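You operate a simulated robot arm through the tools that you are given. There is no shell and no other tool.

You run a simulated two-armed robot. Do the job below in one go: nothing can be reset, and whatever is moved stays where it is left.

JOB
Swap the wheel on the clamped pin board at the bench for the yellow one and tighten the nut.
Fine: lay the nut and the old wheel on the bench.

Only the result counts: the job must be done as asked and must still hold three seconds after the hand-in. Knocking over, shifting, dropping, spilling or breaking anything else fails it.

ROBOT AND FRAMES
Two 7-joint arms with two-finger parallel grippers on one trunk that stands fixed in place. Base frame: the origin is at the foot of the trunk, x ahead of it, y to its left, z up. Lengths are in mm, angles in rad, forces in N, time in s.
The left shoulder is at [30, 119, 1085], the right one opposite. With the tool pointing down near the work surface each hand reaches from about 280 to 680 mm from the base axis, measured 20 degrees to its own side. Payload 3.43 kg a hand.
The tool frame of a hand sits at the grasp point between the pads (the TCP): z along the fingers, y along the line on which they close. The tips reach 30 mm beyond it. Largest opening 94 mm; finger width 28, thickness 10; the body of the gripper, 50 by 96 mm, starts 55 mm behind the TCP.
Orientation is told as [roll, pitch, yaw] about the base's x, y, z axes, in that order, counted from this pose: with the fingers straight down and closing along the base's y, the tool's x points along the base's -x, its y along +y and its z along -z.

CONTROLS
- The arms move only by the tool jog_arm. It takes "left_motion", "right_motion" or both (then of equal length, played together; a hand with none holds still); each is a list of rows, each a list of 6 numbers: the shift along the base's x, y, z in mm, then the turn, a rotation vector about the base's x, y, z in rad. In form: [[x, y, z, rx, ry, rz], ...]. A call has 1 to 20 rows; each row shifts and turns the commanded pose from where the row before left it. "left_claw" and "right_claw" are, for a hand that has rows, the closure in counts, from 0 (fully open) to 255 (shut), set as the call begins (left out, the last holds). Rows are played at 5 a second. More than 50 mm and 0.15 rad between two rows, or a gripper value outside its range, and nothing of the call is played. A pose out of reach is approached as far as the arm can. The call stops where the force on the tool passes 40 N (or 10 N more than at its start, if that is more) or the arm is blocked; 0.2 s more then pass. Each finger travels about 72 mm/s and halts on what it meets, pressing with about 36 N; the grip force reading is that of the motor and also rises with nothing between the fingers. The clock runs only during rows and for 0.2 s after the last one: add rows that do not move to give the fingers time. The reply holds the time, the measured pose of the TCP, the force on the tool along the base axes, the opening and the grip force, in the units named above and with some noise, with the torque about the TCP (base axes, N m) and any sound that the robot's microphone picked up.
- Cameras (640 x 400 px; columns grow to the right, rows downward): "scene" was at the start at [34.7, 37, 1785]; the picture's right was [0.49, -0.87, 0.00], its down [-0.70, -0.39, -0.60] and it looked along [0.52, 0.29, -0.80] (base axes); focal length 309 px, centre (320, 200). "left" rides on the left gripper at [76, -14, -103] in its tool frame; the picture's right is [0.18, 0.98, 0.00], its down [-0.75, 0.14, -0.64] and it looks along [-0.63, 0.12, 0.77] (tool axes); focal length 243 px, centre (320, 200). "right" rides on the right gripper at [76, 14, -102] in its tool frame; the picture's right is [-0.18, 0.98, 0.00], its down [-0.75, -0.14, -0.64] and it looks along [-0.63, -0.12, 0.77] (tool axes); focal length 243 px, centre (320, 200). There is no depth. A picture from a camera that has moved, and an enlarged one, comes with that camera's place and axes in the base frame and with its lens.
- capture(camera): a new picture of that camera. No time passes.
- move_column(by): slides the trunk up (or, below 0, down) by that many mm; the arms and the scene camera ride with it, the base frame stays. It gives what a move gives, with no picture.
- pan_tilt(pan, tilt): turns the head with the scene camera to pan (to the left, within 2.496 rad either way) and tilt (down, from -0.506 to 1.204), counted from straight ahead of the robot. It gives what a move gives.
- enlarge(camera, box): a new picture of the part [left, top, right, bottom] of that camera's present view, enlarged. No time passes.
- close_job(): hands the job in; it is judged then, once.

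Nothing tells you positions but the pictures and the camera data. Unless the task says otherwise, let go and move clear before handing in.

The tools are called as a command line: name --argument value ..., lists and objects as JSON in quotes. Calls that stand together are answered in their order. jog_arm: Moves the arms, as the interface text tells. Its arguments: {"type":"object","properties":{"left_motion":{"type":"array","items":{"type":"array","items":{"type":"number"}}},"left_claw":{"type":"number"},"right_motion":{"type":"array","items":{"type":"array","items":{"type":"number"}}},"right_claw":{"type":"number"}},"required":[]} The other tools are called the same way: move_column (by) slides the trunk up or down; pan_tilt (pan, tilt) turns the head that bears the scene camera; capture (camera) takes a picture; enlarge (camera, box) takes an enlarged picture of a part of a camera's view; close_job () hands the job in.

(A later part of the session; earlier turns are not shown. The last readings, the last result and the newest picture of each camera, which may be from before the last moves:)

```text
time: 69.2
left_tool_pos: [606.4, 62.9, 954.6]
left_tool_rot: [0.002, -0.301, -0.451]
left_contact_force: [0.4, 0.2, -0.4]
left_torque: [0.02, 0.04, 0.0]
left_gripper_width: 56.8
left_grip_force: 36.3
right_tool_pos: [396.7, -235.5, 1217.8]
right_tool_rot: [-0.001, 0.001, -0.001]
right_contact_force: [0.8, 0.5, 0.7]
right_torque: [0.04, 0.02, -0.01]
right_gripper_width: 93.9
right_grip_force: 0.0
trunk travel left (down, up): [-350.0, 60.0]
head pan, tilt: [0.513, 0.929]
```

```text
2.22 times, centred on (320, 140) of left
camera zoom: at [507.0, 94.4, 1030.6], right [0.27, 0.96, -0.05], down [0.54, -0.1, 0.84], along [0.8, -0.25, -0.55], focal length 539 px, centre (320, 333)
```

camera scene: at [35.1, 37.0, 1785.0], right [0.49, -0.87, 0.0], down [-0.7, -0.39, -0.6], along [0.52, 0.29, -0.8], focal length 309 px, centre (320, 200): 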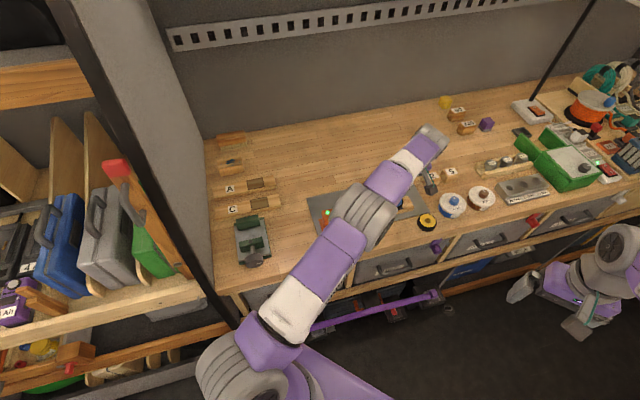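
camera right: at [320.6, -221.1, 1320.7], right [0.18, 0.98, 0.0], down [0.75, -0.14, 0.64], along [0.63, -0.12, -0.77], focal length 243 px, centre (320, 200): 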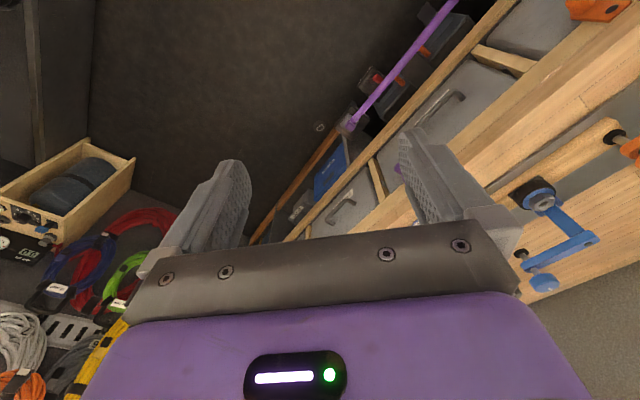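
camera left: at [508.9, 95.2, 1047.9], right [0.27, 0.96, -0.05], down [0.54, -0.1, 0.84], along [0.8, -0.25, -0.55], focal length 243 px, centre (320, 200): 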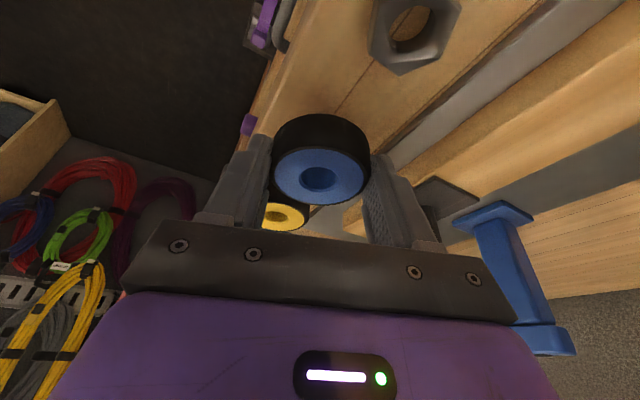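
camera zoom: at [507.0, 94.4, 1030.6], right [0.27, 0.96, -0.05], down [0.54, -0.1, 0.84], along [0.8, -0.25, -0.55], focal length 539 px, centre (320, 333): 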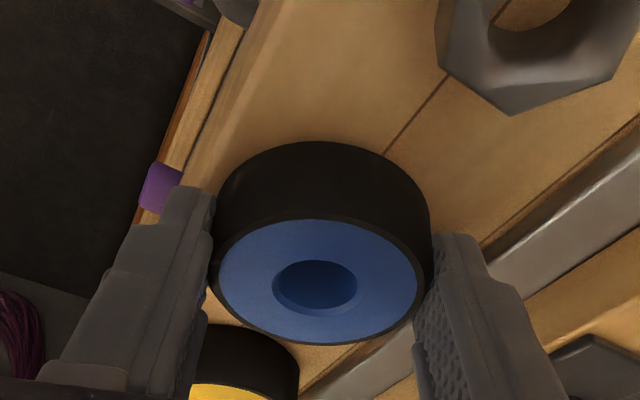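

jog_arm --left_motion '[[0, 0, -1.5, 0, 0, 0], [0, 0, 0, 0, 0, 0]]'

jog_arm --left_motion '[[0, 0, -1.5, 0, 0, 0], [0, 0, 0, 0, 0, 0]]'

jog_arm --left_motion '[[0, 0, -1.2, 0, 0, 0], [0, 0, 0, 0, 0, 0]]'

enlarge --camera "left" --box '[200, 50, 440, 230]'

```text
time: 69.8
left_tool_pos: [606.0, 63.9, 955.3]
left_tool_rot: [-0.001, -0.302, -0.45]
left_contact_force: [-0.3, 0.3, 3.5]
left_torque: [-0.05, 0.12, 0.01]
left_gripper_width: 56.9
left_grip_force: 36.2
right_tool_pos: [396.9, -236.7, 1218.1]
right_tool_rot: [0.002, 0.0, 0.0]
right_contact_force: [-0.4, -0.4, 0.1]
right_torque: [0.03, 0.02, 0.0]
right_gripper_width: 94.0
right_grip_force: 0.0
trunk travel left (down, up): [-350.0, 60.0]
head pan, tilt: [0.513, 0.929]
```

```text
time: 70.4
left_tool_pos: [606.3, 63.4, 954.3]
left_tool_rot: [0.002, -0.304, -0.45]
left_contact_force: [-1.7, -2.0, 14.0]
left_torque: [-0.08, 0.38, 0.06]
left_gripper_width: 56.6
left_grip_force: 36.2
right_tool_pos: [395.5, -237.6, 1219.3]
right_tool_rot: [-0.001, -0.003, -0.001]
right_contact_force: [-0.2, -0.1, 0.6]
right_torque: [0.01, -0.01, 0.0]
right_gripper_width: 94.0
right_grip_force: 0.1
trunk travel left (down, up): [-350.0, 60.0]
head pan, tilt: [0.513, 0.929]
```

```text
time: 71.0
left_tool_pos: [606.1, 62.9, 954.9]
left_tool_rot: [0.0, -0.308, -0.449]
left_contact_force: [1.7, -0.1, 25.9]
left_torque: [-0.23, 0.45, 0.02]
left_gripper_width: 56.7
left_grip_force: 36.2
right_tool_pos: [396.1, -235.9, 1219.1]
right_tool_rot: [0.002, -0.004, 0.0]
right_contact_force: [0.1, -0.2, 0.0]
right_torque: [-0.02, -0.01, 0.03]
right_gripper_width: 94.1
right_grip_force: 0.0
trunk travel left (down, up): [-350.0, 60.0]
head pan, tilt: [0.513, 0.929]
```

```text
2.22 times, centred on (320, 140) of left
camera zoom: at [506.2, 94.4, 1029.2], right [0.27, 0.96, -0.05], down [0.53, -0.1, 0.84], along [0.8, -0.25, -0.54], focal length 539 px, centre (320, 333)
```

zoom: 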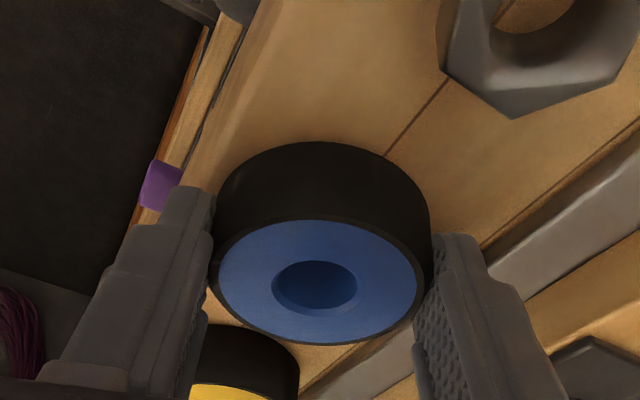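

Contact was at TCP z about 955, so the bench top is about 910. Easing off, releasing the old wheel and rising.

jog_arm --left_motion '[[0, 0, 2.5, 0, 0, 0], [0, 0, 0, 0, 0, 0]]'

jog_arm --left_motion '[[0, 0, 0, 0, 0, 0], [0, 0, 0, 0, 0, 0], [0, 0, 0, 0, 0, 0]]' --left_claw 75

jog_arm --left_motion '[[0, 0, 10, 0, 0, 0], [0, 0, 30, 0, 0, 0], [0, 0, 40, 0, 0, 0], [0, 0, 0, 0, 0, 0]]'

capture --camera "left"

enlarge --camera "scene" --box '[330, 130, 490, 250]'

```text
time: 71.6
left_tool_pos: [605.9, 63.4, 953.6]
left_tool_rot: [0.003, -0.304, -0.45]
left_contact_force: [7.5, -4.6, 16.2]
left_torque: [-0.46, -0.43, 0.24]
left_gripper_width: 56.7
left_grip_force: 36.1
right_tool_pos: [396.1, -237.0, 1218.7]
right_tool_rot: [0.0, 0.001, 0.001]
right_contact_force: [-0.1, -0.7, -0.5]
right_torque: [0.02, 0.04, -0.02]
right_gripper_width: 93.8
right_grip_force: 0.1
trunk travel left (down, up): [-350.0, 60.0]
head pan, tilt: [0.513, 0.929]
```

```text
time: 72.4
left_tool_pos: [604.0, 64.4, 952.8]
left_tool_rot: [0.0, -0.297, -0.452]
left_contact_force: [-1.5, -1.2, 8.8]
left_torque: [0.25, -0.28, 0.04]
left_gripper_width: 65.7
left_grip_force: 0.1
right_tool_pos: [396.6, -237.2, 1219.5]
right_tool_rot: [0.0, -0.001, 0.0]
right_contact_force: [-0.6, -0.1, -0.2]
right_torque: [-0.01, 0.01, 0.04]
right_gripper_width: 94.0
right_grip_force: 0.1
trunk travel left (down, up): [-350.0, 60.0]
head pan, tilt: [0.513, 0.929]
```

```text
time: 73.4
left_tool_pos: [606.7, 63.7, 1034.1]
left_tool_rot: [-0.002, -0.297, -0.449]
left_contact_force: [-0.1, -1.2, -0.5]
left_torque: [0.02, 0.0, 0.0]
left_gripper_width: 66.4
left_grip_force: 0.1
right_tool_pos: [396.9, -236.0, 1217.7]
right_tool_rot: [0.0, 0.001, 0.001]
right_contact_force: [0.7, 0.4, 0.7]
right_torque: [-0.02, 0.01, -0.02]
right_gripper_width: 94.2
right_grip_force: 0.1
trunk travel left (down, up): [-350.0, 60.0]
head pan, tilt: [0.513, 0.929]
```

```text
taken
camera left: at [507.9, 95.3, 1109.9], right [0.27, 0.96, -0.05], down [0.54, -0.1, 0.84], along [0.8, -0.25, -0.55], focal length 243 px, centre (320, 200)
```

left: 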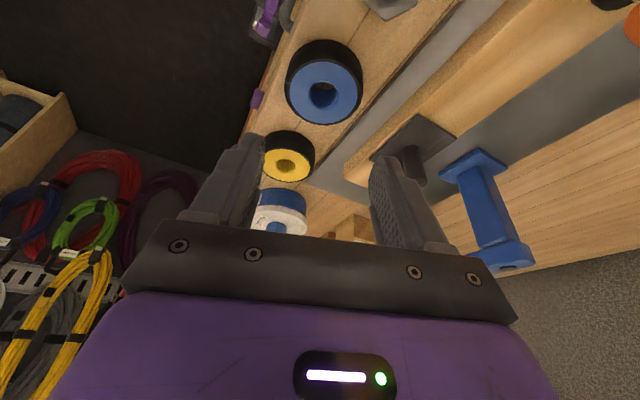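

```text
3.33 times, centred on (410, 190) of scene
camera zoom: at [35.2, 37.0, 1784.9], right [0.49, -0.87, 0.0], down [-0.7, -0.39, -0.6], along [0.52, 0.29, -0.8], focal length 1030 px, centre (20, 233)
```

zoom: 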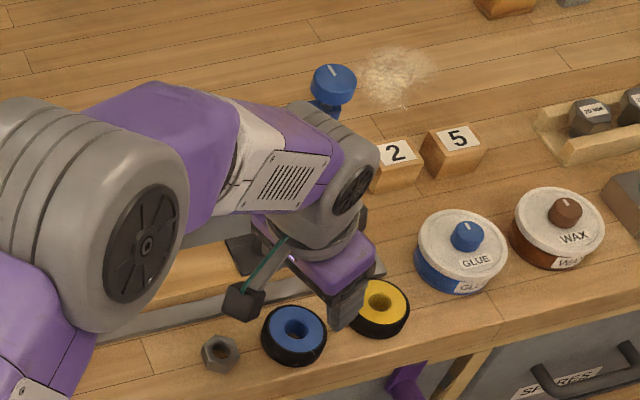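

The old wheel sits on the strip. Next is the yellow wheel at about (682, 0). I'll hover over it at yaw -0.2.

jog_arm --left_motion '[[22.3, -20.5, 0, 0, 0, 0.083], [22.3, -20.5, 0, 0, 0, 0.083], [22.3, -20.5, -12, 0, 0, 0.083], [0, 0, 0, 0, 0, 0]]' --left_claw 40

enlarge --camera "left" --box '[200, 60, 440, 240]'

enlarge --camera "scene" --box '[330, 130, 490, 250]'

```text
time: 74.4
left_tool_pos: [672.2, 2.2, 1022.0]
left_tool_rot: [-0.001, -0.3, -0.2]
left_contact_force: [-0.3, 0.2, -0.7]
left_torque: [-0.01, 0.0, 0.02]
left_gripper_width: 79.0
left_grip_force: 0.1
right_tool_pos: [396.3, -235.3, 1218.7]
right_tool_rot: [0.001, 0.0, 0.0]
right_contact_force: [-0.1, 0.4, 0.5]
right_torque: [0.0, 0.01, 0.0]
right_gripper_width: 94.1
right_grip_force: 0.2
trunk travel left (down, up): [-350.0, 60.0]
head pan, tilt: [0.513, 0.929]
```

```text
2.22 times, centred on (320, 150) of left
camera zoom: at [568.2, 8.4, 1097.4], right [0.02, 1.0, -0.05], down [0.55, 0.03, 0.84], along [0.84, -0.05, -0.55], focal length 539 px, centre (320, 311)
```

zoom: 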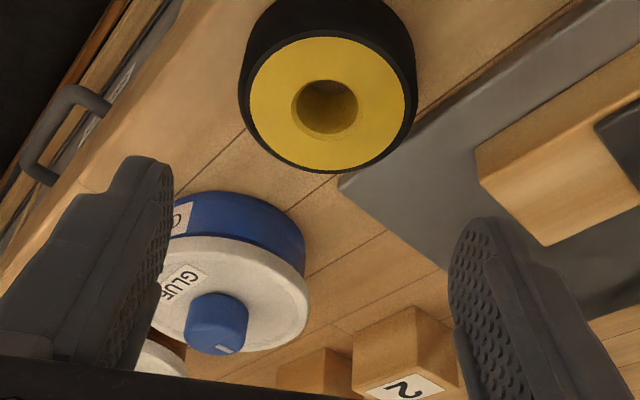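

```text
3.33 times, centred on (410, 190) of scene
camera zoom: at [33.7, 37.7, 1785.0], right [0.49, -0.87, 0.0], down [-0.7, -0.39, -0.6], along [0.52, 0.29, -0.8], focal length 1030 px, centre (20, 233)
```

zoom: 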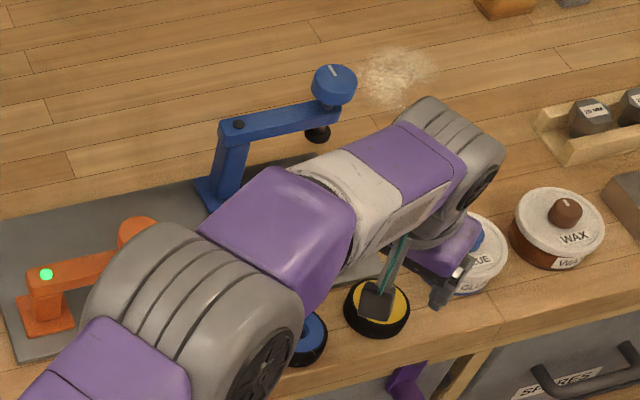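

The yellow wheel's centre is at (681, -0.5). Lowering around it.

jog_arm --left_motion '[[0.5, -0.9, -20, 0, 0, 0], [0, 0, -20, 0, 0, 0], [0, 0, -13, 0, 0, 0], [0, 0, 0, 0, 0, 0]]'

enlarge --camera "left" --box '[200, 60, 440, 240]'

```text
time: 75.4
left_tool_pos: [672.5, 2.3, 969.5]
left_tool_rot: [0.001, -0.299, -0.199]
left_contact_force: [0.8, -0.4, 0.2]
left_torque: [-0.01, -0.02, -0.02]
left_gripper_width: 78.9
left_grip_force: 0.1
right_tool_pos: [396.4, -236.0, 1217.8]
right_tool_rot: [0.0, -0.001, -0.001]
right_contact_force: [1.1, 0.0, -0.7]
right_torque: [-0.01, 0.0, 0.0]
right_gripper_width: 93.9
right_grip_force: 0.1
trunk travel left (down, up): [-350.0, 60.0]
head pan, tilt: [0.513, 0.929]
```

```text
2.22 times, centred on (320, 150) of left
camera zoom: at [568.9, 7.8, 1044.2], right [0.02, 1.0, -0.05], down [0.55, 0.03, 0.84], along [0.84, -0.05, -0.55], focal length 539 px, centre (320, 311)
```

zoom: 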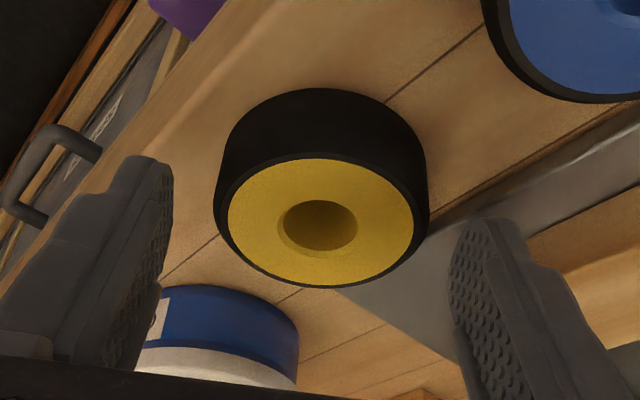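

By comparison with the board, this height would only catch the rim, and the right finger is close to the plate. I'll turn the hand to yaw +0.25 around the wheel, away from the plate edge, and then go lower.

jog_arm --left_motion '[[0, -1.5, 0, 0, 0, 0.15], [0.1, -1.5, 0, 0, 0, 0.15], [0.1, -1.5, 0, 0, 0, 0.15], [0, 0, 0, 0, 0, 0]]'

jog_arm --left_motion '[[0, 0, -5, 0, 0, 0], [0, 0, -4, 0, 0, 0], [0, 0, 0, 0, 0, 0]]'

enlarge --camera "left" --box '[200, 60, 440, 240]'

```text
time: 76.4
left_tool_pos: [673.3, -3.4, 969.8]
left_tool_rot: [0.0, -0.3, 0.249]
left_contact_force: [0.0, 0.5, 0.8]
left_torque: [-0.03, 0.0, 0.01]
left_gripper_width: 79.1
left_grip_force: 0.0
right_tool_pos: [397.2, -236.7, 1218.7]
right_tool_rot: [0.001, 0.001, 0.001]
right_contact_force: [-0.6, 0.1, 0.2]
right_torque: [-0.01, 0.01, -0.04]
right_gripper_width: 94.1
right_grip_force: 0.1
trunk travel left (down, up): [-350.0, 60.0]
head pan, tilt: [0.513, 0.929]
```

```text
time: 77.2
left_tool_pos: [672.9, -2.7, 959.0]
left_tool_rot: [0.0, -0.299, 0.248]
left_contact_force: [0.7, 0.2, -0.4]
left_torque: [0.02, 0.0, 0.01]
left_gripper_width: 79.1
left_grip_force: 0.1
right_tool_pos: [397.7, -236.0, 1217.1]
right_tool_rot: [0.0, 0.001, 0.0]
right_contact_force: [-0.2, 0.3, -0.9]
right_torque: [0.01, -0.01, -0.01]
right_gripper_width: 94.2
right_grip_force: 0.1
trunk travel left (down, up): [-350.0, 60.0]
head pan, tilt: [0.513, 0.929]
```

```text
2.22 times, centred on (320, 150) of left
camera zoom: at [577.5, -42.7, 1035.1], right [-0.41, 0.91, -0.05], down [0.48, 0.27, 0.84], along [0.77, 0.32, -0.55], focal length 539 px, centre (320, 311)
```

zoom: 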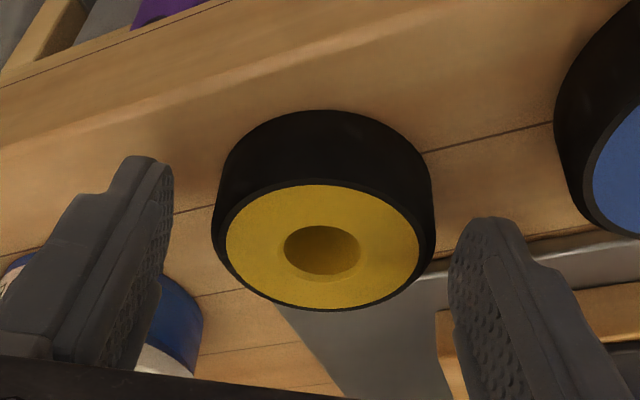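

jog_arm --left_motion '[[0, 0, 0, 0, 0, 0], [0, 0, 0, 0, 0, 0], [0, 0, 0, 0, 0, 0]]' --left_claw 255

jog_arm --left_motion '[[0, 0, 3, 0, 0, 0], [0, 0, 10, 0, 0, 0], [0, 0, 0, 0, 0, 0]]'

enlarge --camera "left" --box '[200, 60, 440, 240]'

```text
time: 78.0
left_tool_pos: [674.2, -3.5, 958.5]
left_tool_rot: [0.001, -0.301, 0.248]
left_contact_force: [0.1, 0.4, 0.4]
left_torque: [0.02, -0.02, -0.03]
left_gripper_width: 58.6
left_grip_force: 35.5
right_tool_pos: [396.3, -235.2, 1218.7]
right_tool_rot: [0.001, 0.001, -0.001]
right_contact_force: [0.8, -0.7, -0.7]
right_torque: [0.02, 0.01, -0.01]
right_gripper_width: 93.9
right_grip_force: 0.0
trunk travel left (down, up): [-350.0, 60.0]
head pan, tilt: [0.513, 0.929]
```

```text
time: 78.8
left_tool_pos: [673.3, -4.1, 971.4]
left_tool_rot: [-0.001, -0.302, 0.248]
left_contact_force: [-0.5, 0.0, -1.1]
left_torque: [-0.03, 0.02, 0.01]
left_gripper_width: 58.6
left_grip_force: 36.1
right_tool_pos: [396.4, -235.7, 1217.3]
right_tool_rot: [0.0, 0.001, 0.0]
right_contact_force: [0.4, -0.3, 0.9]
right_torque: [0.02, 0.02, 0.01]
right_gripper_width: 94.1
right_grip_force: 0.1
trunk travel left (down, up): [-350.0, 60.0]
head pan, tilt: [0.513, 0.929]
```

```text
2.22 times, centred on (320, 150) of left
camera zoom: at [576.9, -43.2, 1048.1], right [-0.41, 0.91, -0.05], down [0.48, 0.27, 0.84], along [0.77, 0.32, -0.55], focal length 539 px, centre (320, 311)
```

zoom: 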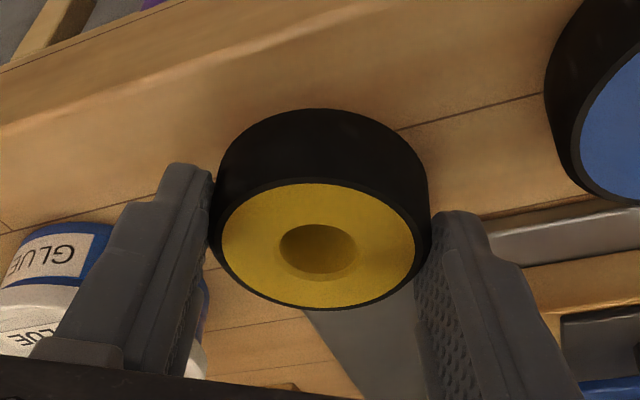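

The yellow wheel is held (58.6 mm). I'll lift it and carry it above the pin.

jog_arm --left_motion '[[0, 0, 30, 0, 0, 0], [0, 0, 30, 0, 0, 0], [0, 0, 29, 0, 0, 0], [-0.3, 31, 0, 0, 0, 0], [-0.3, 31, 0, 0, 0, 0], [-0.3, 31, 0, 0, 0, 0], [-0.3, 32, 0, 0, 0, -0.008], [0, 0, 0, 0, 0, 0], [0, 0, 0, 0, 0, 0]]'

enlarge --camera "left" --box '[200, 60, 440, 240]'

enlarge --camera "scene" --box '[370, 160, 450, 220]'

```text
time: 80.8
left_tool_pos: [671.4, 120.0, 1061.4]
left_tool_rot: [0.002, -0.301, 0.24]
left_contact_force: [0.7, 0.3, -0.7]
left_torque: [-0.03, 0.04, 0.03]
left_gripper_width: 58.4
left_grip_force: 36.4
right_tool_pos: [397.7, -235.1, 1218.9]
right_tool_rot: [-0.001, -0.001, 0.001]
right_contact_force: [0.1, -0.3, 0.1]
right_torque: [-0.04, 0.02, -0.03]
right_gripper_width: 94.2
right_grip_force: 0.0
trunk travel left (down, up): [-350.0, 60.0]
head pan, tilt: [0.513, 0.929]
```

```text
2.22 times, centred on (320, 150) of left
camera zoom: at [574.4, 81.3, 1137.7], right [-0.4, 0.91, -0.05], down [0.48, 0.26, 0.84], along [0.78, 0.31, -0.55], focal length 539 px, centre (320, 311)
```

zoom: 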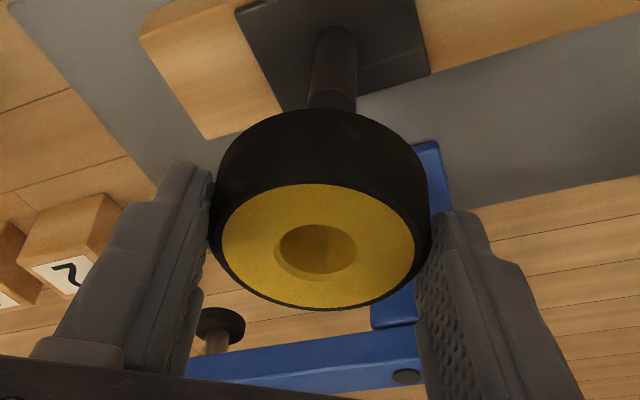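

```text
6.67 times, centred on (410, 190) of scene
camera zoom: at [34.8, 37.7, 1785.0], right [0.49, -0.87, 0.0], down [-0.7, -0.39, -0.6], along [0.52, 0.29, -0.8], focal length 2060 px, centre (-280, 267)
```

zoom: 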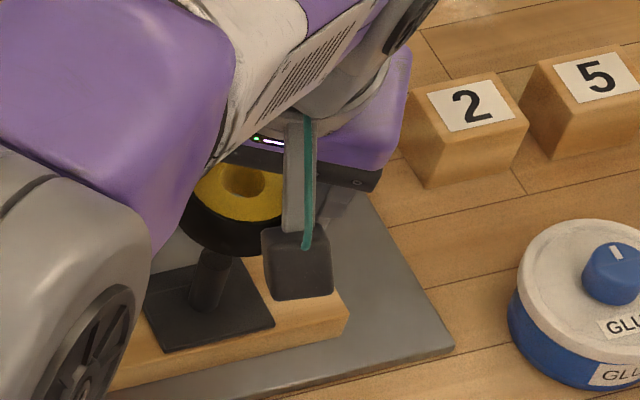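

By both cameras the wheel's hole is about 2 mm short of the pin in y. I'll correct that and lower toward the pin tip.

jog_arm --left_motion '[[-0.7, 1.7, -10, 0, 0, 0], [0, 0, -13, 0, 0, 0], [0, 0, -8, 0, 0, 0], [0, 0, 0, 0, 0, 0]]'

enlarge --camera "left" --box '[200, 60, 440, 240]'

enlarge --camera "scene" --box '[370, 160, 450, 220]'

```text
time: 81.8
left_tool_pos: [669.3, 121.1, 1029.8]
left_tool_rot: [0.001, -0.3, 0.241]
left_contact_force: [0.1, 1.0, -1.3]
left_torque: [-0.01, 0.02, 0.0]
left_gripper_width: 58.5
left_grip_force: 36.0
right_tool_pos: [397.1, -235.6, 1219.5]
right_tool_rot: [0.001, 0.0, 0.0]
right_contact_force: [-0.2, -0.6, -0.5]
right_torque: [0.01, -0.02, -0.02]
right_gripper_width: 93.9
right_grip_force: 0.0
trunk travel left (down, up): [-350.0, 60.0]
head pan, tilt: [0.513, 0.929]
```

```text
2.22 times, centred on (320, 150) of left
camera zoom: at [572.9, 82.4, 1106.0], right [-0.41, 0.91, -0.05], down [0.48, 0.26, 0.84], along [0.78, 0.31, -0.55], focal length 539 px, centre (320, 311)
```

zoom: 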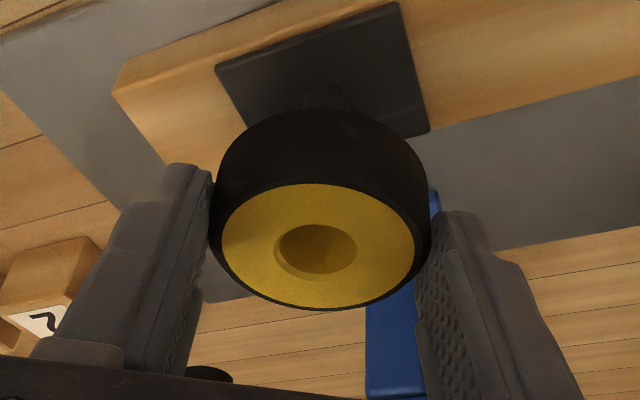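

```text
6.67 times, centred on (410, 190) of scene
camera zoom: at [34.8, 37.1, 1785.0], right [0.49, -0.87, 0.0], down [-0.7, -0.39, -0.6], along [0.52, 0.29, -0.8], focal length 2060 px, centre (-280, 267)
```

zoom: 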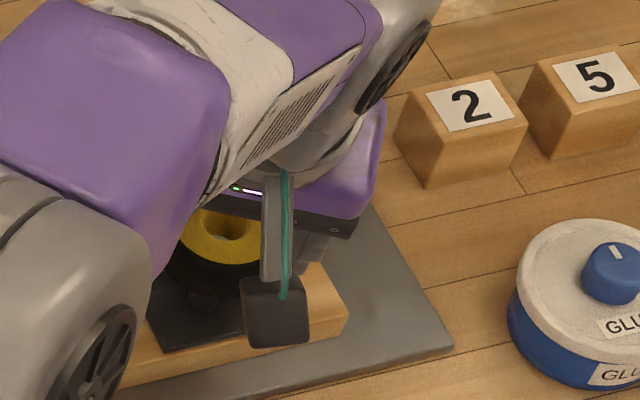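

The hole and pin are aligned to about a millimetre. I'll nudge x by +1 and lower onto the pin, watching the force.

jog_arm --left_motion '[[1, 0, -3, 0, 0, 0], [0, 0, -3, 0, 0, 0], [0, 0, 0, 0, 0, 0]]'

enlarge --camera "left" --box '[260, 120, 380, 210]'

enlarge --camera "scene" --box '[380, 170, 420, 200]'

```text
time: 82.6
left_tool_pos: [671.7, 121.9, 1025.0]
left_tool_rot: [0.001, -0.301, 0.241]
left_contact_force: [-1.1, 0.0, -0.8]
left_torque: [0.02, 0.04, 0.02]
left_gripper_width: 58.7
left_grip_force: 35.9
right_tool_pos: [396.3, -235.5, 1219.8]
right_tool_rot: [0.001, 0.001, 0.0]
right_contact_force: [0.2, 0.1, 0.3]
right_torque: [0.02, 0.03, -0.01]
right_gripper_width: 93.7
right_grip_force: 0.0
trunk travel left (down, up): [-350.0, 60.0]
head pan, tilt: [0.513, 0.929]
```

```text
4.44 times, centred on (320, 165) of left
camera zoom: at [574.5, 82.7, 1100.3], right [-0.4, 0.91, -0.05], down [0.48, 0.26, 0.84], along [0.78, 0.31, -0.55], focal length 1078 px, centre (320, 356)
```

zoom: 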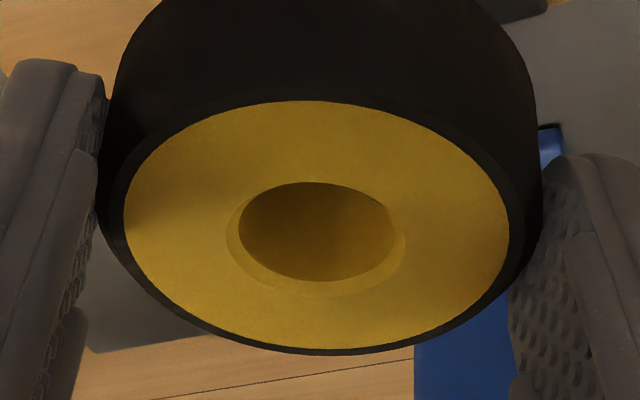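

```text
13.33 times, centred on (400, 185) of scene
camera zoom: at [34.5, 36.8, 1785.0], right [0.49, -0.87, 0.0], down [-0.7, -0.39, -0.6], along [0.52, 0.29, -0.8], focal length 4120 px, centre (-747, 400)
```

zoom: 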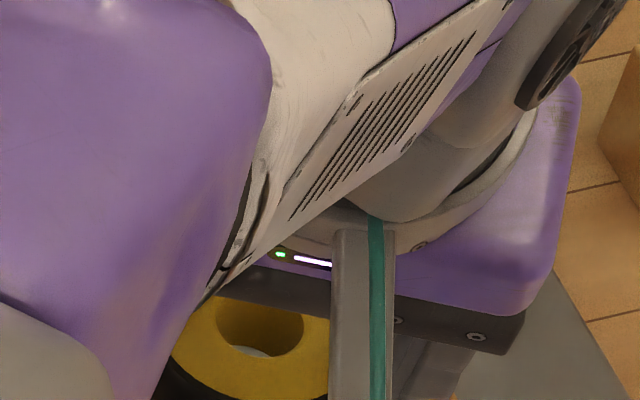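

jog_arm --left_motion '[[0, 0, -2, 0, 0, 0], [0, 0, -2, 0, 0, 0], [0, 0, 0, 0, 0, 0]]'

jog_arm --left_motion '[[0, 0, -2, 0, 0, 0], [0, 0, -2, 0, 0, 0], [0, 0, 0, 0, 0, 0]]'

enlarge --camera "left" --box '[260, 120, 380, 210]'

enlarge --camera "scene" --box '[380, 180, 420, 210]'

```text
time: 83.4
left_tool_pos: [671.6, 122.2, 1021.7]
left_tool_rot: [0.0, -0.303, 0.24]
left_contact_force: [-5.2, -6.0, 4.8]
left_torque: [-0.27, 0.2, 0.0]
left_gripper_width: 58.7
left_grip_force: 35.5
right_tool_pos: [394.7, -236.1, 1218.7]
right_tool_rot: [0.0, -0.002, 0.0]
right_contact_force: [0.5, -0.6, 0.1]
right_torque: [0.0, 0.03, -0.03]
right_gripper_width: 94.2
right_grip_force: 0.1
trunk travel left (down, up): [-350.0, 60.0]
head pan, tilt: [0.513, 0.929]
```

```text
time: 84.2
left_tool_pos: [670.6, 123.1, 1016.6]
left_tool_rot: [0.001, -0.3, 0.24]
left_contact_force: [-2.2, -4.4, 3.1]
left_torque: [-0.22, 0.1, -0.01]
left_gripper_width: 58.5
left_grip_force: 36.3
right_tool_pos: [395.7, -237.4, 1218.4]
right_tool_rot: [0.0, 0.0, -0.002]
right_contact_force: [0.3, 0.2, 0.8]
right_torque: [0.02, 0.02, 0.0]
right_gripper_width: 93.7
right_grip_force: 0.1
trunk travel left (down, up): [-350.0, 60.0]
head pan, tilt: [0.513, 0.929]
```

```text
4.44 times, centred on (320, 165) of left
camera zoom: at [575.1, 84.7, 1092.1], right [-0.41, 0.91, -0.05], down [0.48, 0.26, 0.84], along [0.78, 0.31, -0.55], focal length 1078 px, centre (320, 356)
```

zoom: 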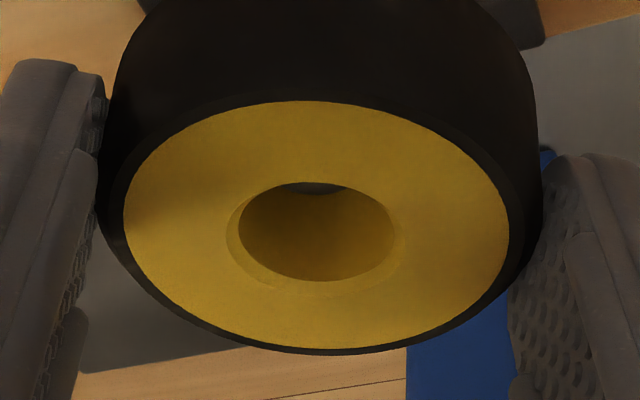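

```text
13.33 times, centred on (400, 195) of scene
camera zoom: at [33.7, 36.2, 1785.0], right [0.49, -0.87, 0.0], down [-0.7, -0.39, -0.6], along [0.52, 0.29, -0.8], focal length 4120 px, centre (-747, 267)
```

zoom: 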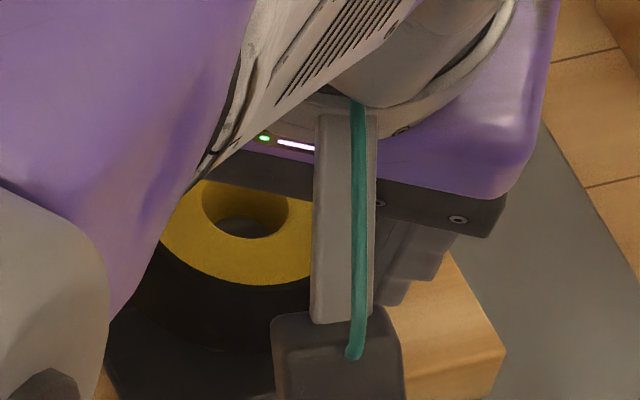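

The pin tip is inside the hole. There's a slight side force, so I'll ease back by about 1 mm and keep lowering.

jog_arm --left_motion '[[-0.6, -0.9, 0, 0, 0, 0], [0, 0, -3, 0, 0, 0], [0, 0, -3, 0, 0, 0], [0, 0, 0, 0, 0, 0]]'

jog_arm --left_motion '[[0, 0, -3, 0, 0, 0], [0, 0, -3, 0, 0, 0], [0, 0, 0, 0, 0, 0]]'

enlarge --camera "left" --box '[260, 120, 380, 210]'

```text
time: 85.2
left_tool_pos: [671.6, 122.8, 1009.9]
left_tool_rot: [-0.001, -0.299, 0.242]
left_contact_force: [-0.2, -0.1, -1.7]
left_torque: [0.02, 0.02, 0.01]
left_gripper_width: 58.3
left_grip_force: 35.9
right_tool_pos: [397.1, -235.9, 1218.8]
right_tool_rot: [0.0, 0.001, 0.001]
right_contact_force: [-0.7, 0.7, 0.6]
right_torque: [0.01, 0.0, -0.03]
right_gripper_width: 93.8
right_grip_force: 0.0
trunk travel left (down, up): [-350.0, 60.0]
head pan, tilt: [0.513, 0.929]
```

```text
time: 86.0
left_tool_pos: [671.6, 121.8, 1004.1]
left_tool_rot: [0.0, -0.3, 0.242]
left_contact_force: [-0.1, 0.1, -0.9]
left_torque: [0.0, 0.01, 0.0]
left_gripper_width: 58.7
left_grip_force: 36.4
right_tool_pos: [396.3, -236.8, 1218.5]
right_tool_rot: [0.0, 0.0, 0.002]
right_contact_force: [0.6, -0.4, 0.1]
right_torque: [-0.02, 0.0, -0.01]
right_gripper_width: 94.0
right_grip_force: 0.0
trunk travel left (down, up): [-350.0, 60.0]
head pan, tilt: [0.513, 0.929]
```

```text
4.44 times, centred on (320, 165) of left
camera zoom: at [575.3, 83.2, 1079.8], right [-0.41, 0.91, -0.05], down [0.48, 0.26, 0.84], along [0.78, 0.31, -0.55], focal length 1078 px, centre (320, 356)
```

zoom: 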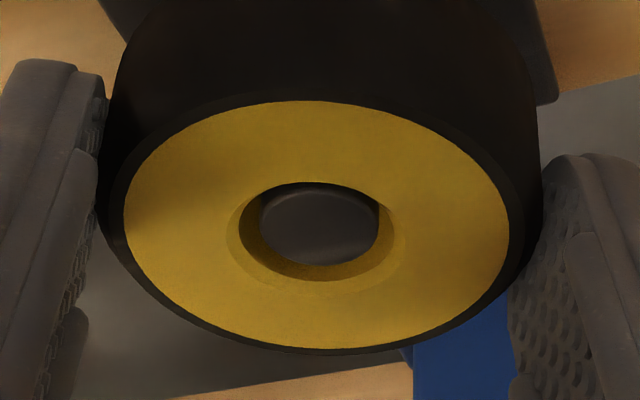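

Forces are back to zero and the pin sits nicely inside the hole. Continuing down to the pad.

jog_arm --left_motion '[[0, 0, -3, 0, 0, 0], [0, 0, -3, 0, 0, 0], [0, 0, -3, 0, 0, 0], [0, 0, 0, 0, 0, 0]]'

jog_arm --left_motion '[[0, 0, -2, 0, 0, 0], [0, 0, -2, 0, 0, 0], [0, 0, 0, 0, 0, 0]]'

jog_arm --left_motion '[[0, 0, -1.5, 0, 0, 0], [0, 0, 0, 0, 0, 0]]'

```text
time: 87.0
left_tool_pos: [674.2, 121.7, 994.9]
left_tool_rot: [0.0, -0.299, 0.241]
left_contact_force: [-1.4, 0.7, 0.4]
left_torque: [0.04, 0.02, -0.04]
left_gripper_width: 58.5
left_grip_force: 35.9
right_tool_pos: [396.4, -236.2, 1217.5]
right_tool_rot: [-0.001, 0.001, -0.001]
right_contact_force: [0.4, 0.6, 0.1]
right_torque: [0.0, -0.01, 0.01]
right_gripper_width: 93.8
right_grip_force: 0.0
trunk travel left (down, up): [-350.0, 60.0]
head pan, tilt: [0.513, 0.929]
```

```text
time: 87.8
left_tool_pos: [673.1, 121.4, 992.2]
left_tool_rot: [-0.001, -0.3, 0.242]
left_contact_force: [-1.4, 0.7, 0.8]
left_torque: [0.06, -0.05, 0.04]
left_gripper_width: 58.2
left_grip_force: 36.0
right_tool_pos: [397.1, -236.9, 1219.2]
right_tool_rot: [-0.001, 0.0, 0.001]
right_contact_force: [-0.5, 0.5, -0.9]
right_torque: [0.06, 0.0, 0.0]
right_gripper_width: 93.8
right_grip_force: 0.1
trunk travel left (down, up): [-350.0, 60.0]
head pan, tilt: [0.513, 0.929]
```

```text
time: 88.4
left_tool_pos: [672.5, 121.9, 991.0]
left_tool_rot: [-0.001, -0.303, 0.241]
left_contact_force: [-3.5, -2.2, 7.7]
left_torque: [-0.13, 0.1, 0.04]
left_gripper_width: 58.5
left_grip_force: 36.7
right_tool_pos: [396.3, -236.3, 1218.4]
right_tool_rot: [0.0, -0.002, 0.0]
right_contact_force: [0.1, -0.1, 0.0]
right_torque: [0.01, -0.02, 0.0]
right_gripper_width: 93.9
right_grip_force: 0.0
trunk travel left (down, up): [-350.0, 60.0]
head pan, tilt: [0.513, 0.929]
```

The wheel has met the pad at z about 990, as predicted. Checking the view, then releasing.

jog_arm --left_motion '[[0, 0, -1, 0, 0, 0], [0, 0, 0, 0, 0, 0]]'

enlarge --camera "left" --box '[200, 60, 440, 240]'

jog_arm --left_motion '[[0, 0, 1, 0, 0, 0], [0, 0, 0, 0, 0, 0], [0, 0, 0, 0, 0, 0], [0, 0, 0, 0, 0, 0]]' --left_claw 40

jog_arm --left_motion '[[0, 0, 10, 0, 0, 0], [0, 0, 25, 0, 0, 0], [0, 0, 25, 0, 0, 0], [0, 0, 0, 0, 0, 0]]'

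enlarge --camera "left" --box '[200, 60, 440, 240]'

enlarge --camera "scene" --box '[370, 160, 450, 220]'

```text
time: 89.0
left_tool_pos: [671.7, 121.5, 990.9]
left_tool_rot: [-0.001, -0.303, 0.241]
left_contact_force: [-3.1, -2.8, 12.7]
left_torque: [-0.02, 0.24, 0.05]
left_gripper_width: 58.5
left_grip_force: 36.1
right_tool_pos: [394.8, -238.3, 1219.0]
right_tool_rot: [0.0, -0.001, 0.0]
right_contact_force: [-0.5, -0.8, 0.6]
right_torque: [0.01, -0.02, -0.02]
right_gripper_width: 94.3
right_grip_force: 0.1
trunk travel left (down, up): [-350.0, 60.0]
head pan, tilt: [0.513, 0.929]
```

```text
2.22 times, centred on (320, 150) of left
camera zoom: at [575.7, 83.3, 1066.8], right [-0.4, 0.91, -0.06], down [0.48, 0.26, 0.84], along [0.78, 0.31, -0.54], focal length 539 px, centre (320, 311)
```

zoom: 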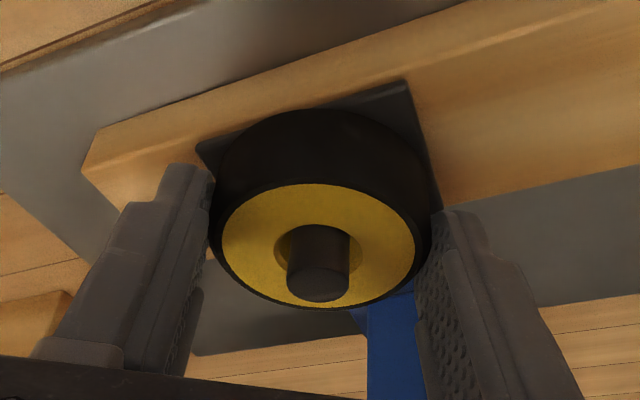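

```text
time: 90.0
left_tool_pos: [672.7, 121.5, 989.6]
left_tool_rot: [0.0, -0.3, 0.243]
left_contact_force: [0.0, 0.4, -0.6]
left_torque: [-0.01, -0.03, -0.03]
left_gripper_width: 79.1
left_grip_force: 0.1
right_tool_pos: [396.5, -235.7, 1217.4]
right_tool_rot: [0.0, 0.0, -0.001]
right_contact_force: [0.5, 0.3, -0.2]
right_torque: [0.01, 0.0, -0.01]
right_gripper_width: 93.8
right_grip_force: 0.1
trunk travel left (down, up): [-350.0, 60.0]
head pan, tilt: [0.513, 0.929]
```

```text
time: 91.0
left_tool_pos: [672.3, 121.5, 1049.2]
left_tool_rot: [-0.001, -0.3, 0.241]
left_contact_force: [0.0, -0.2, 1.2]
left_torque: [-0.04, -0.01, 0.03]
left_gripper_width: 79.3
left_grip_force: 0.1
right_tool_pos: [396.5, -235.9, 1218.3]
right_tool_rot: [0.001, 0.001, -0.001]
right_contact_force: [0.0, 0.5, -0.8]
right_torque: [0.02, -0.04, -0.02]
right_gripper_width: 94.0
right_grip_force: 0.0
trunk travel left (down, up): [-350.0, 60.0]
head pan, tilt: [0.513, 0.929]
```

```text
2.22 times, centred on (320, 150) of left
camera zoom: at [576.1, 83.6, 1125.0], right [-0.41, 0.91, -0.05], down [0.48, 0.26, 0.84], along [0.78, 0.31, -0.55], focal length 539 px, centre (320, 311)
```

zoom: 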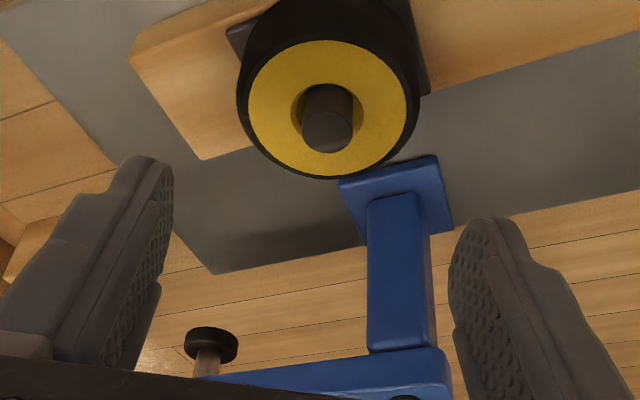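

```text
6.67 times, centred on (410, 190) of scene
camera zoom: at [35.0, 37.0, 1785.0], right [0.49, -0.87, 0.0], down [-0.7, -0.39, -0.6], along [0.52, 0.29, -0.8], focal length 2060 px, centre (-280, 267)
```

zoom: 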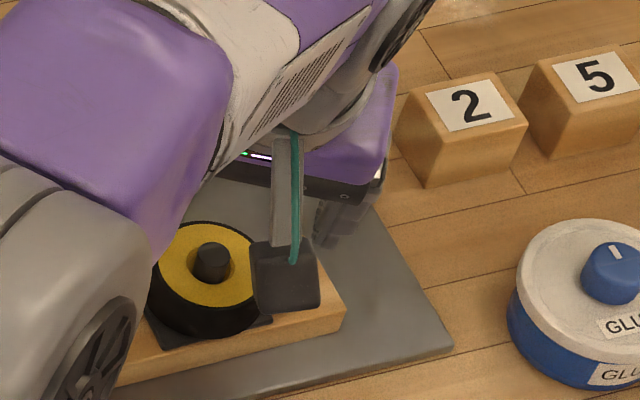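

The yellow wheel sits flat on the board with the pin through it. Now back to fetch the nut, at yaw 0.74 where I left it.

jog_arm --left_motion '[[0, 0, 20, 0, 0, 0], [-28.6, -2.5, 0, 0, 0, 0.125], [-28.6, -2.5, 0, 0, 0, 0.125], [-28.6, -2.5, 0, 0, 0, 0.125], [-28.6, -2.5, 0, 0, 0, 0.125], [0, 0, -35, 0, 0, 0], [0, 0, -35, 0, 0, 0], [0, 0, 0, 0, 0, 0], [0, 0, 0, 0, 0, 0]]' --left_claw 90

enlarge --camera "left" --box '[200, 40, 440, 220]'

enlarge --camera "scene" --box '[360, 160, 460, 240]'

```text
time: 93.0
left_tool_pos: [557.4, 111.0, 1002.4]
left_tool_rot: [0.001, -0.301, 0.74]
left_contact_force: [0.0, 0.8, 0.4]
left_torque: [0.02, 0.03, 0.02]
left_gripper_width: 61.0
left_grip_force: 0.0
right_tool_pos: [397.2, -235.4, 1217.4]
right_tool_rot: [0.002, 0.001, 0.0]
right_contact_force: [-0.3, 0.2, -0.1]
right_torque: [-0.02, 0.0, 0.0]
right_gripper_width: 94.1
right_grip_force: 0.1
trunk travel left (down, up): [-350.0, 60.0]
head pan, tilt: [0.513, 0.929]
```

```text
2.22 times, centred on (320, 130) of left
camera zoom: at [490.6, 30.7, 1079.0], right [-0.79, 0.61, -0.05], down [0.3, 0.46, 0.84], along [0.53, 0.65, -0.55], focal length 539 px, centre (320, 356)
```

zoom: 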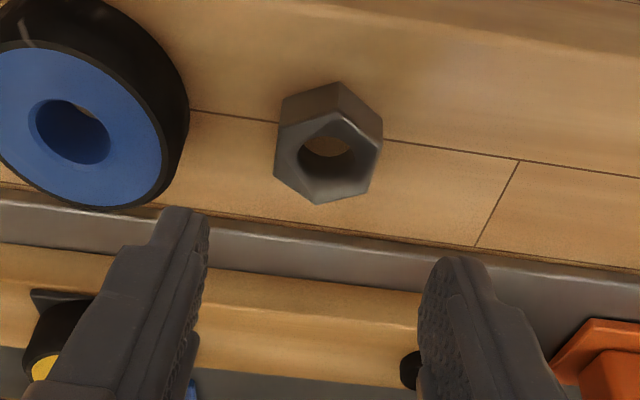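

```text
5.00 times, centred on (410, 200) of scene
camera zoom: at [34.9, 36.8, 1785.0], right [0.49, -0.87, 0.0], down [-0.7, -0.39, -0.6], along [0.52, 0.29, -0.8], focal length 1545 px, centre (-130, 200)
```

zoom: 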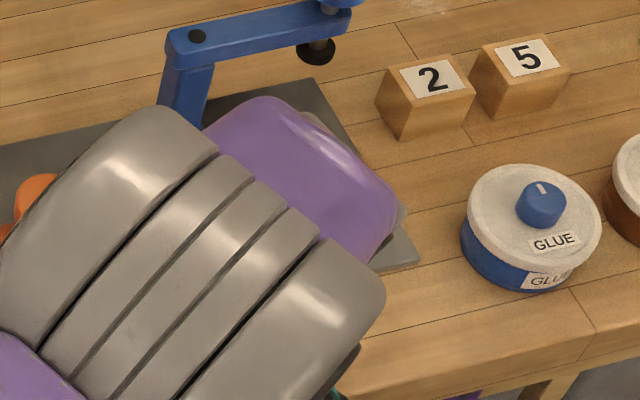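

The nut still lines up with yaw 0.76, centred between the fingers. Lowering and gripping it.

jog_arm --left_motion '[[0, 0, -20, 0, 0, 0], [0, 0, -18, 0, 0, 0], [0, 0, -10, 0, 0, 0], [0, 0, 0, 0, 0, 0]]'

jog_arm --left_motion '[[0, 0, 0, 0, 0, 0], [0, 0, 0, 0, 0, 0], [0, 0, 0, 0, 0, 0]]' --left_claw 255

enlarge --camera "left" --box '[200, 80, 440, 260]'

```text
time: 94.0
left_tool_pos: [557.9, 109.1, 952.8]
left_tool_rot: [-0.001, -0.299, 0.74]
left_contact_force: [0.1, 0.5, 0.3]
left_torque: [0.0, 0.0, -0.02]
left_gripper_width: 60.8
left_grip_force: 0.1
right_tool_pos: [395.8, -237.0, 1217.6]
right_tool_rot: [0.001, -0.001, -0.001]
right_contact_force: [0.1, 0.7, -0.1]
right_torque: [0.0, 0.02, -0.03]
right_gripper_width: 93.8
right_grip_force: 0.1
trunk travel left (down, up): [-350.0, 60.0]
head pan, tilt: [0.513, 0.929]
```

```text
time: 94.8
left_tool_pos: [559.1, 108.0, 952.6]
left_tool_rot: [-0.001, -0.301, 0.741]
left_contact_force: [0.0, 0.3, 0.3]
left_torque: [-0.04, 0.04, -0.01]
left_gripper_width: 31.1
left_grip_force: 36.4
right_tool_pos: [396.6, -235.8, 1218.8]
right_tool_rot: [0.0, -0.001, 0.0]
right_contact_force: [0.0, 0.6, 0.4]
right_torque: [-0.01, -0.01, -0.02]
right_gripper_width: 94.0
right_grip_force: 0.1
trunk travel left (down, up): [-350.0, 60.0]
head pan, tilt: [0.513, 0.929]
```

```text
2.22 times, centred on (320, 170) of left
camera zoom: at [491.1, 28.7, 1029.1], right [-0.79, 0.61, -0.05], down [0.3, 0.46, 0.84], along [0.53, 0.65, -0.55], focal length 539 px, centre (320, 267)
```

zoom: 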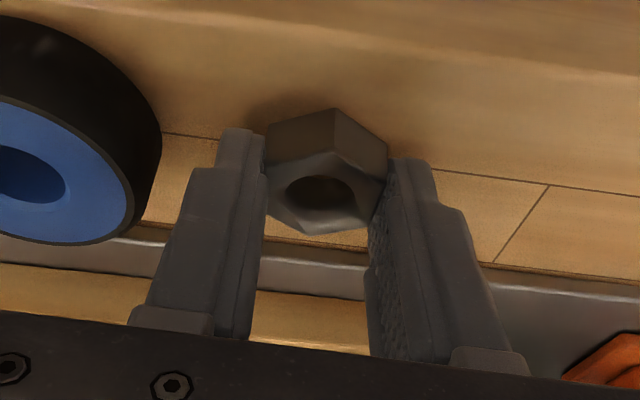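

The nut is gripped just as before. Lifting it and carrying it over the pin.

jog_arm --left_motion '[[0, 0, 10, 0, 0, 0], [0, 0, 30, 0, 0, 0], [0, 0, 40, 0, 0, 0], [0, 0, 30, 0, 0, 0], [28.8, 2.7, 0, 0, 0, 0], [28.8, 2.7, 0, 0, 0, 0], [28.8, 2.7, 0, 0, 0, 0], [28.8, 2.7, 0, 0, 0, 0], [0, 0, -10, 0, 0, 0], [0, 0, 0, 0, 0, 0], [0, 0, 0, 0, 0, 0]]'

enlarge --camera "left" --box '[200, 40, 440, 220]'

enlarge --camera "scene" --box '[370, 160, 450, 220]'

```text
time: 97.2
left_tool_pos: [674.0, 125.0, 1050.9]
left_tool_rot: [0.0, -0.302, 0.741]
left_contact_force: [-0.7, 0.3, -1.0]
left_torque: [-0.01, 0.01, -0.02]
left_gripper_width: 31.2
left_grip_force: 36.0
right_tool_pos: [398.1, -236.6, 1217.8]
right_tool_rot: [-0.001, 0.002, 0.0]
right_contact_force: [0.0, 0.8, -0.1]
right_torque: [-0.02, -0.01, 0.0]
right_gripper_width: 93.9
right_grip_force: 0.0
trunk travel left (down, up): [-350.0, 60.0]
head pan, tilt: [0.513, 0.929]
```

```text
2.22 times, centred on (320, 130) of left
camera zoom: at [607.7, 44.8, 1126.7], right [-0.79, 0.61, -0.05], down [0.3, 0.46, 0.84], along [0.53, 0.65, -0.55], focal length 539 px, centre (320, 356)
```

zoom: 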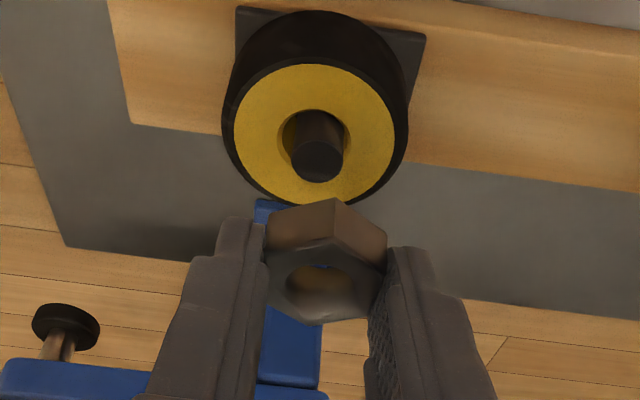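

```text
6.67 times, centred on (410, 190) of scene
camera zoom: at [34.5, 36.9, 1785.0], right [0.49, -0.87, 0.0], down [-0.7, -0.39, -0.6], along [0.52, 0.29, -0.8], focal length 2060 px, centre (-280, 267)
```

zoom: 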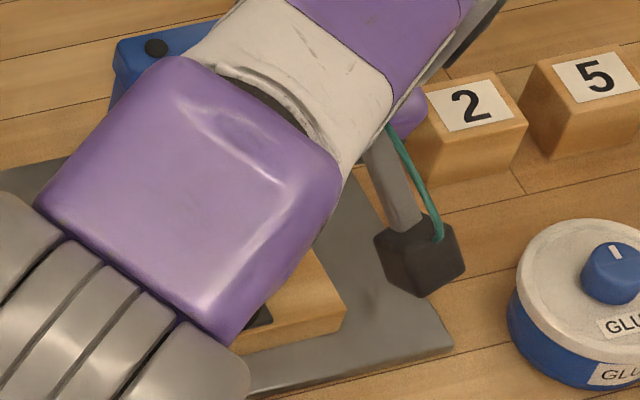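

Comparing this view with the one taken right after the nut came off, the hand is about 3.7 mm too far in +y. I'll correct that and compare again.

jog_arm --left_motion '[[0, -3.7, 0, 0, 0, 0], [0, 0, -8, 0, 0, 0], [0, 0, 0, 0, 0, 0], [0, 0, 0, 0, 0, 0]]'

enlarge --camera "left" --box '[230, 40, 410, 190]'

```text
time: 98.2
left_tool_pos: [674.0, 121.7, 1043.4]
left_tool_rot: [-0.002, -0.301, 0.741]
left_contact_force: [-0.8, 0.3, -0.5]
left_torque: [-0.01, -0.01, -0.02]
left_gripper_width: 31.2
left_grip_force: 36.4
right_tool_pos: [397.6, -236.8, 1217.0]
right_tool_rot: [0.0, 0.0, 0.0]
right_contact_force: [0.6, -0.6, 0.0]
right_torque: [-0.02, -0.02, -0.01]
right_gripper_width: 94.2
right_grip_force: 0.1
trunk travel left (down, up): [-350.0, 60.0]
head pan, tilt: [0.513, 0.929]
```

```text
2.67 times, centred on (320, 115) of left
camera zoom: at [607.9, 41.0, 1118.5], right [-0.79, 0.61, -0.05], down [0.3, 0.46, 0.84], along [0.53, 0.65, -0.55], focal length 647 px, centre (320, 427)
```

zoom: 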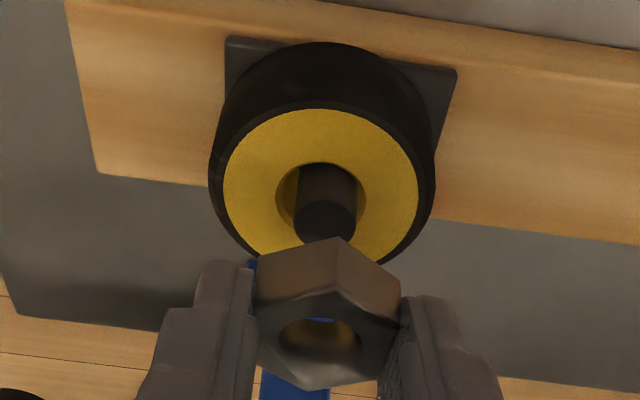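

The nut's hole now lines up with the pin to within a millimetre. Lowering gently to the pin tip.

jog_arm --left_motion '[[-0.3, 0.2, -10, 0, 0, 0], [0, 0, -10, 0, 0, 0], [0, 0, -3, 0, 0, 0], [0, 0, 0, 0, 0, 0]]'

jog_arm --left_motion '[[0, 0, -1, 0, 0, 0], [0, 0, -1, 0, 0, 0], [0, 0, 0, 0, 0, 0]]'

enlarge --camera "left" --box '[230, 70, 410, 220]'

```text
time: 99.2
left_tool_pos: [671.8, 118.3, 1021.7]
left_tool_rot: [-0.001, -0.3, 0.74]
left_contact_force: [-0.1, -0.3, -0.7]
left_torque: [0.01, -0.01, -0.05]
left_gripper_width: 31.2
left_grip_force: 36.0
right_tool_pos: [397.9, -236.7, 1217.9]
right_tool_rot: [-0.002, -0.001, -0.001]
right_contact_force: [-0.6, 0.4, -0.5]
right_torque: [-0.01, 0.02, 0.01]
right_gripper_width: 93.7
right_grip_force: 0.0
trunk travel left (down, up): [-350.0, 60.0]
head pan, tilt: [0.513, 0.929]
```

```text
time: 100.0
left_tool_pos: [672.9, 119.5, 1020.2]
left_tool_rot: [0.001, -0.302, 0.74]
left_contact_force: [-0.4, 1.1, 6.2]
left_torque: [0.04, -0.04, 0.01]
left_gripper_width: 31.3
left_grip_force: 35.4
right_tool_pos: [396.8, -236.7, 1218.0]
right_tool_rot: [0.0, -0.001, 0.0]
right_contact_force: [-0.3, -1.1, 0.2]
right_torque: [-0.02, -0.02, -0.06]
right_gripper_width: 94.1
right_grip_force: 0.1
trunk travel left (down, up): [-350.0, 60.0]
head pan, tilt: [0.513, 0.929]
```

```text
2.67 times, centred on (320, 145) of left
camera zoom: at [605.3, 39.6, 1096.0], right [-0.79, 0.61, -0.06], down [0.29, 0.46, 0.84], along [0.53, 0.65, -0.54], focal length 647 px, centre (320, 347)
```

zoom: 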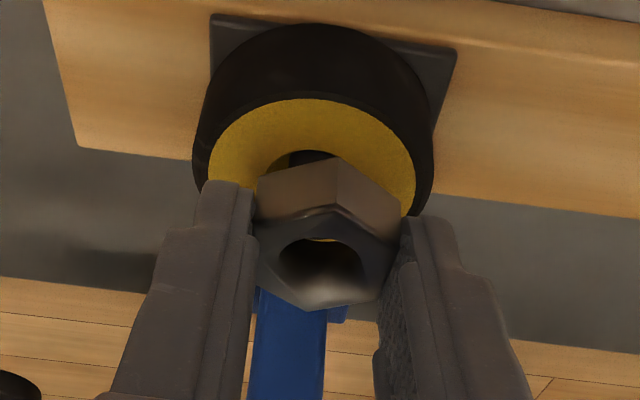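

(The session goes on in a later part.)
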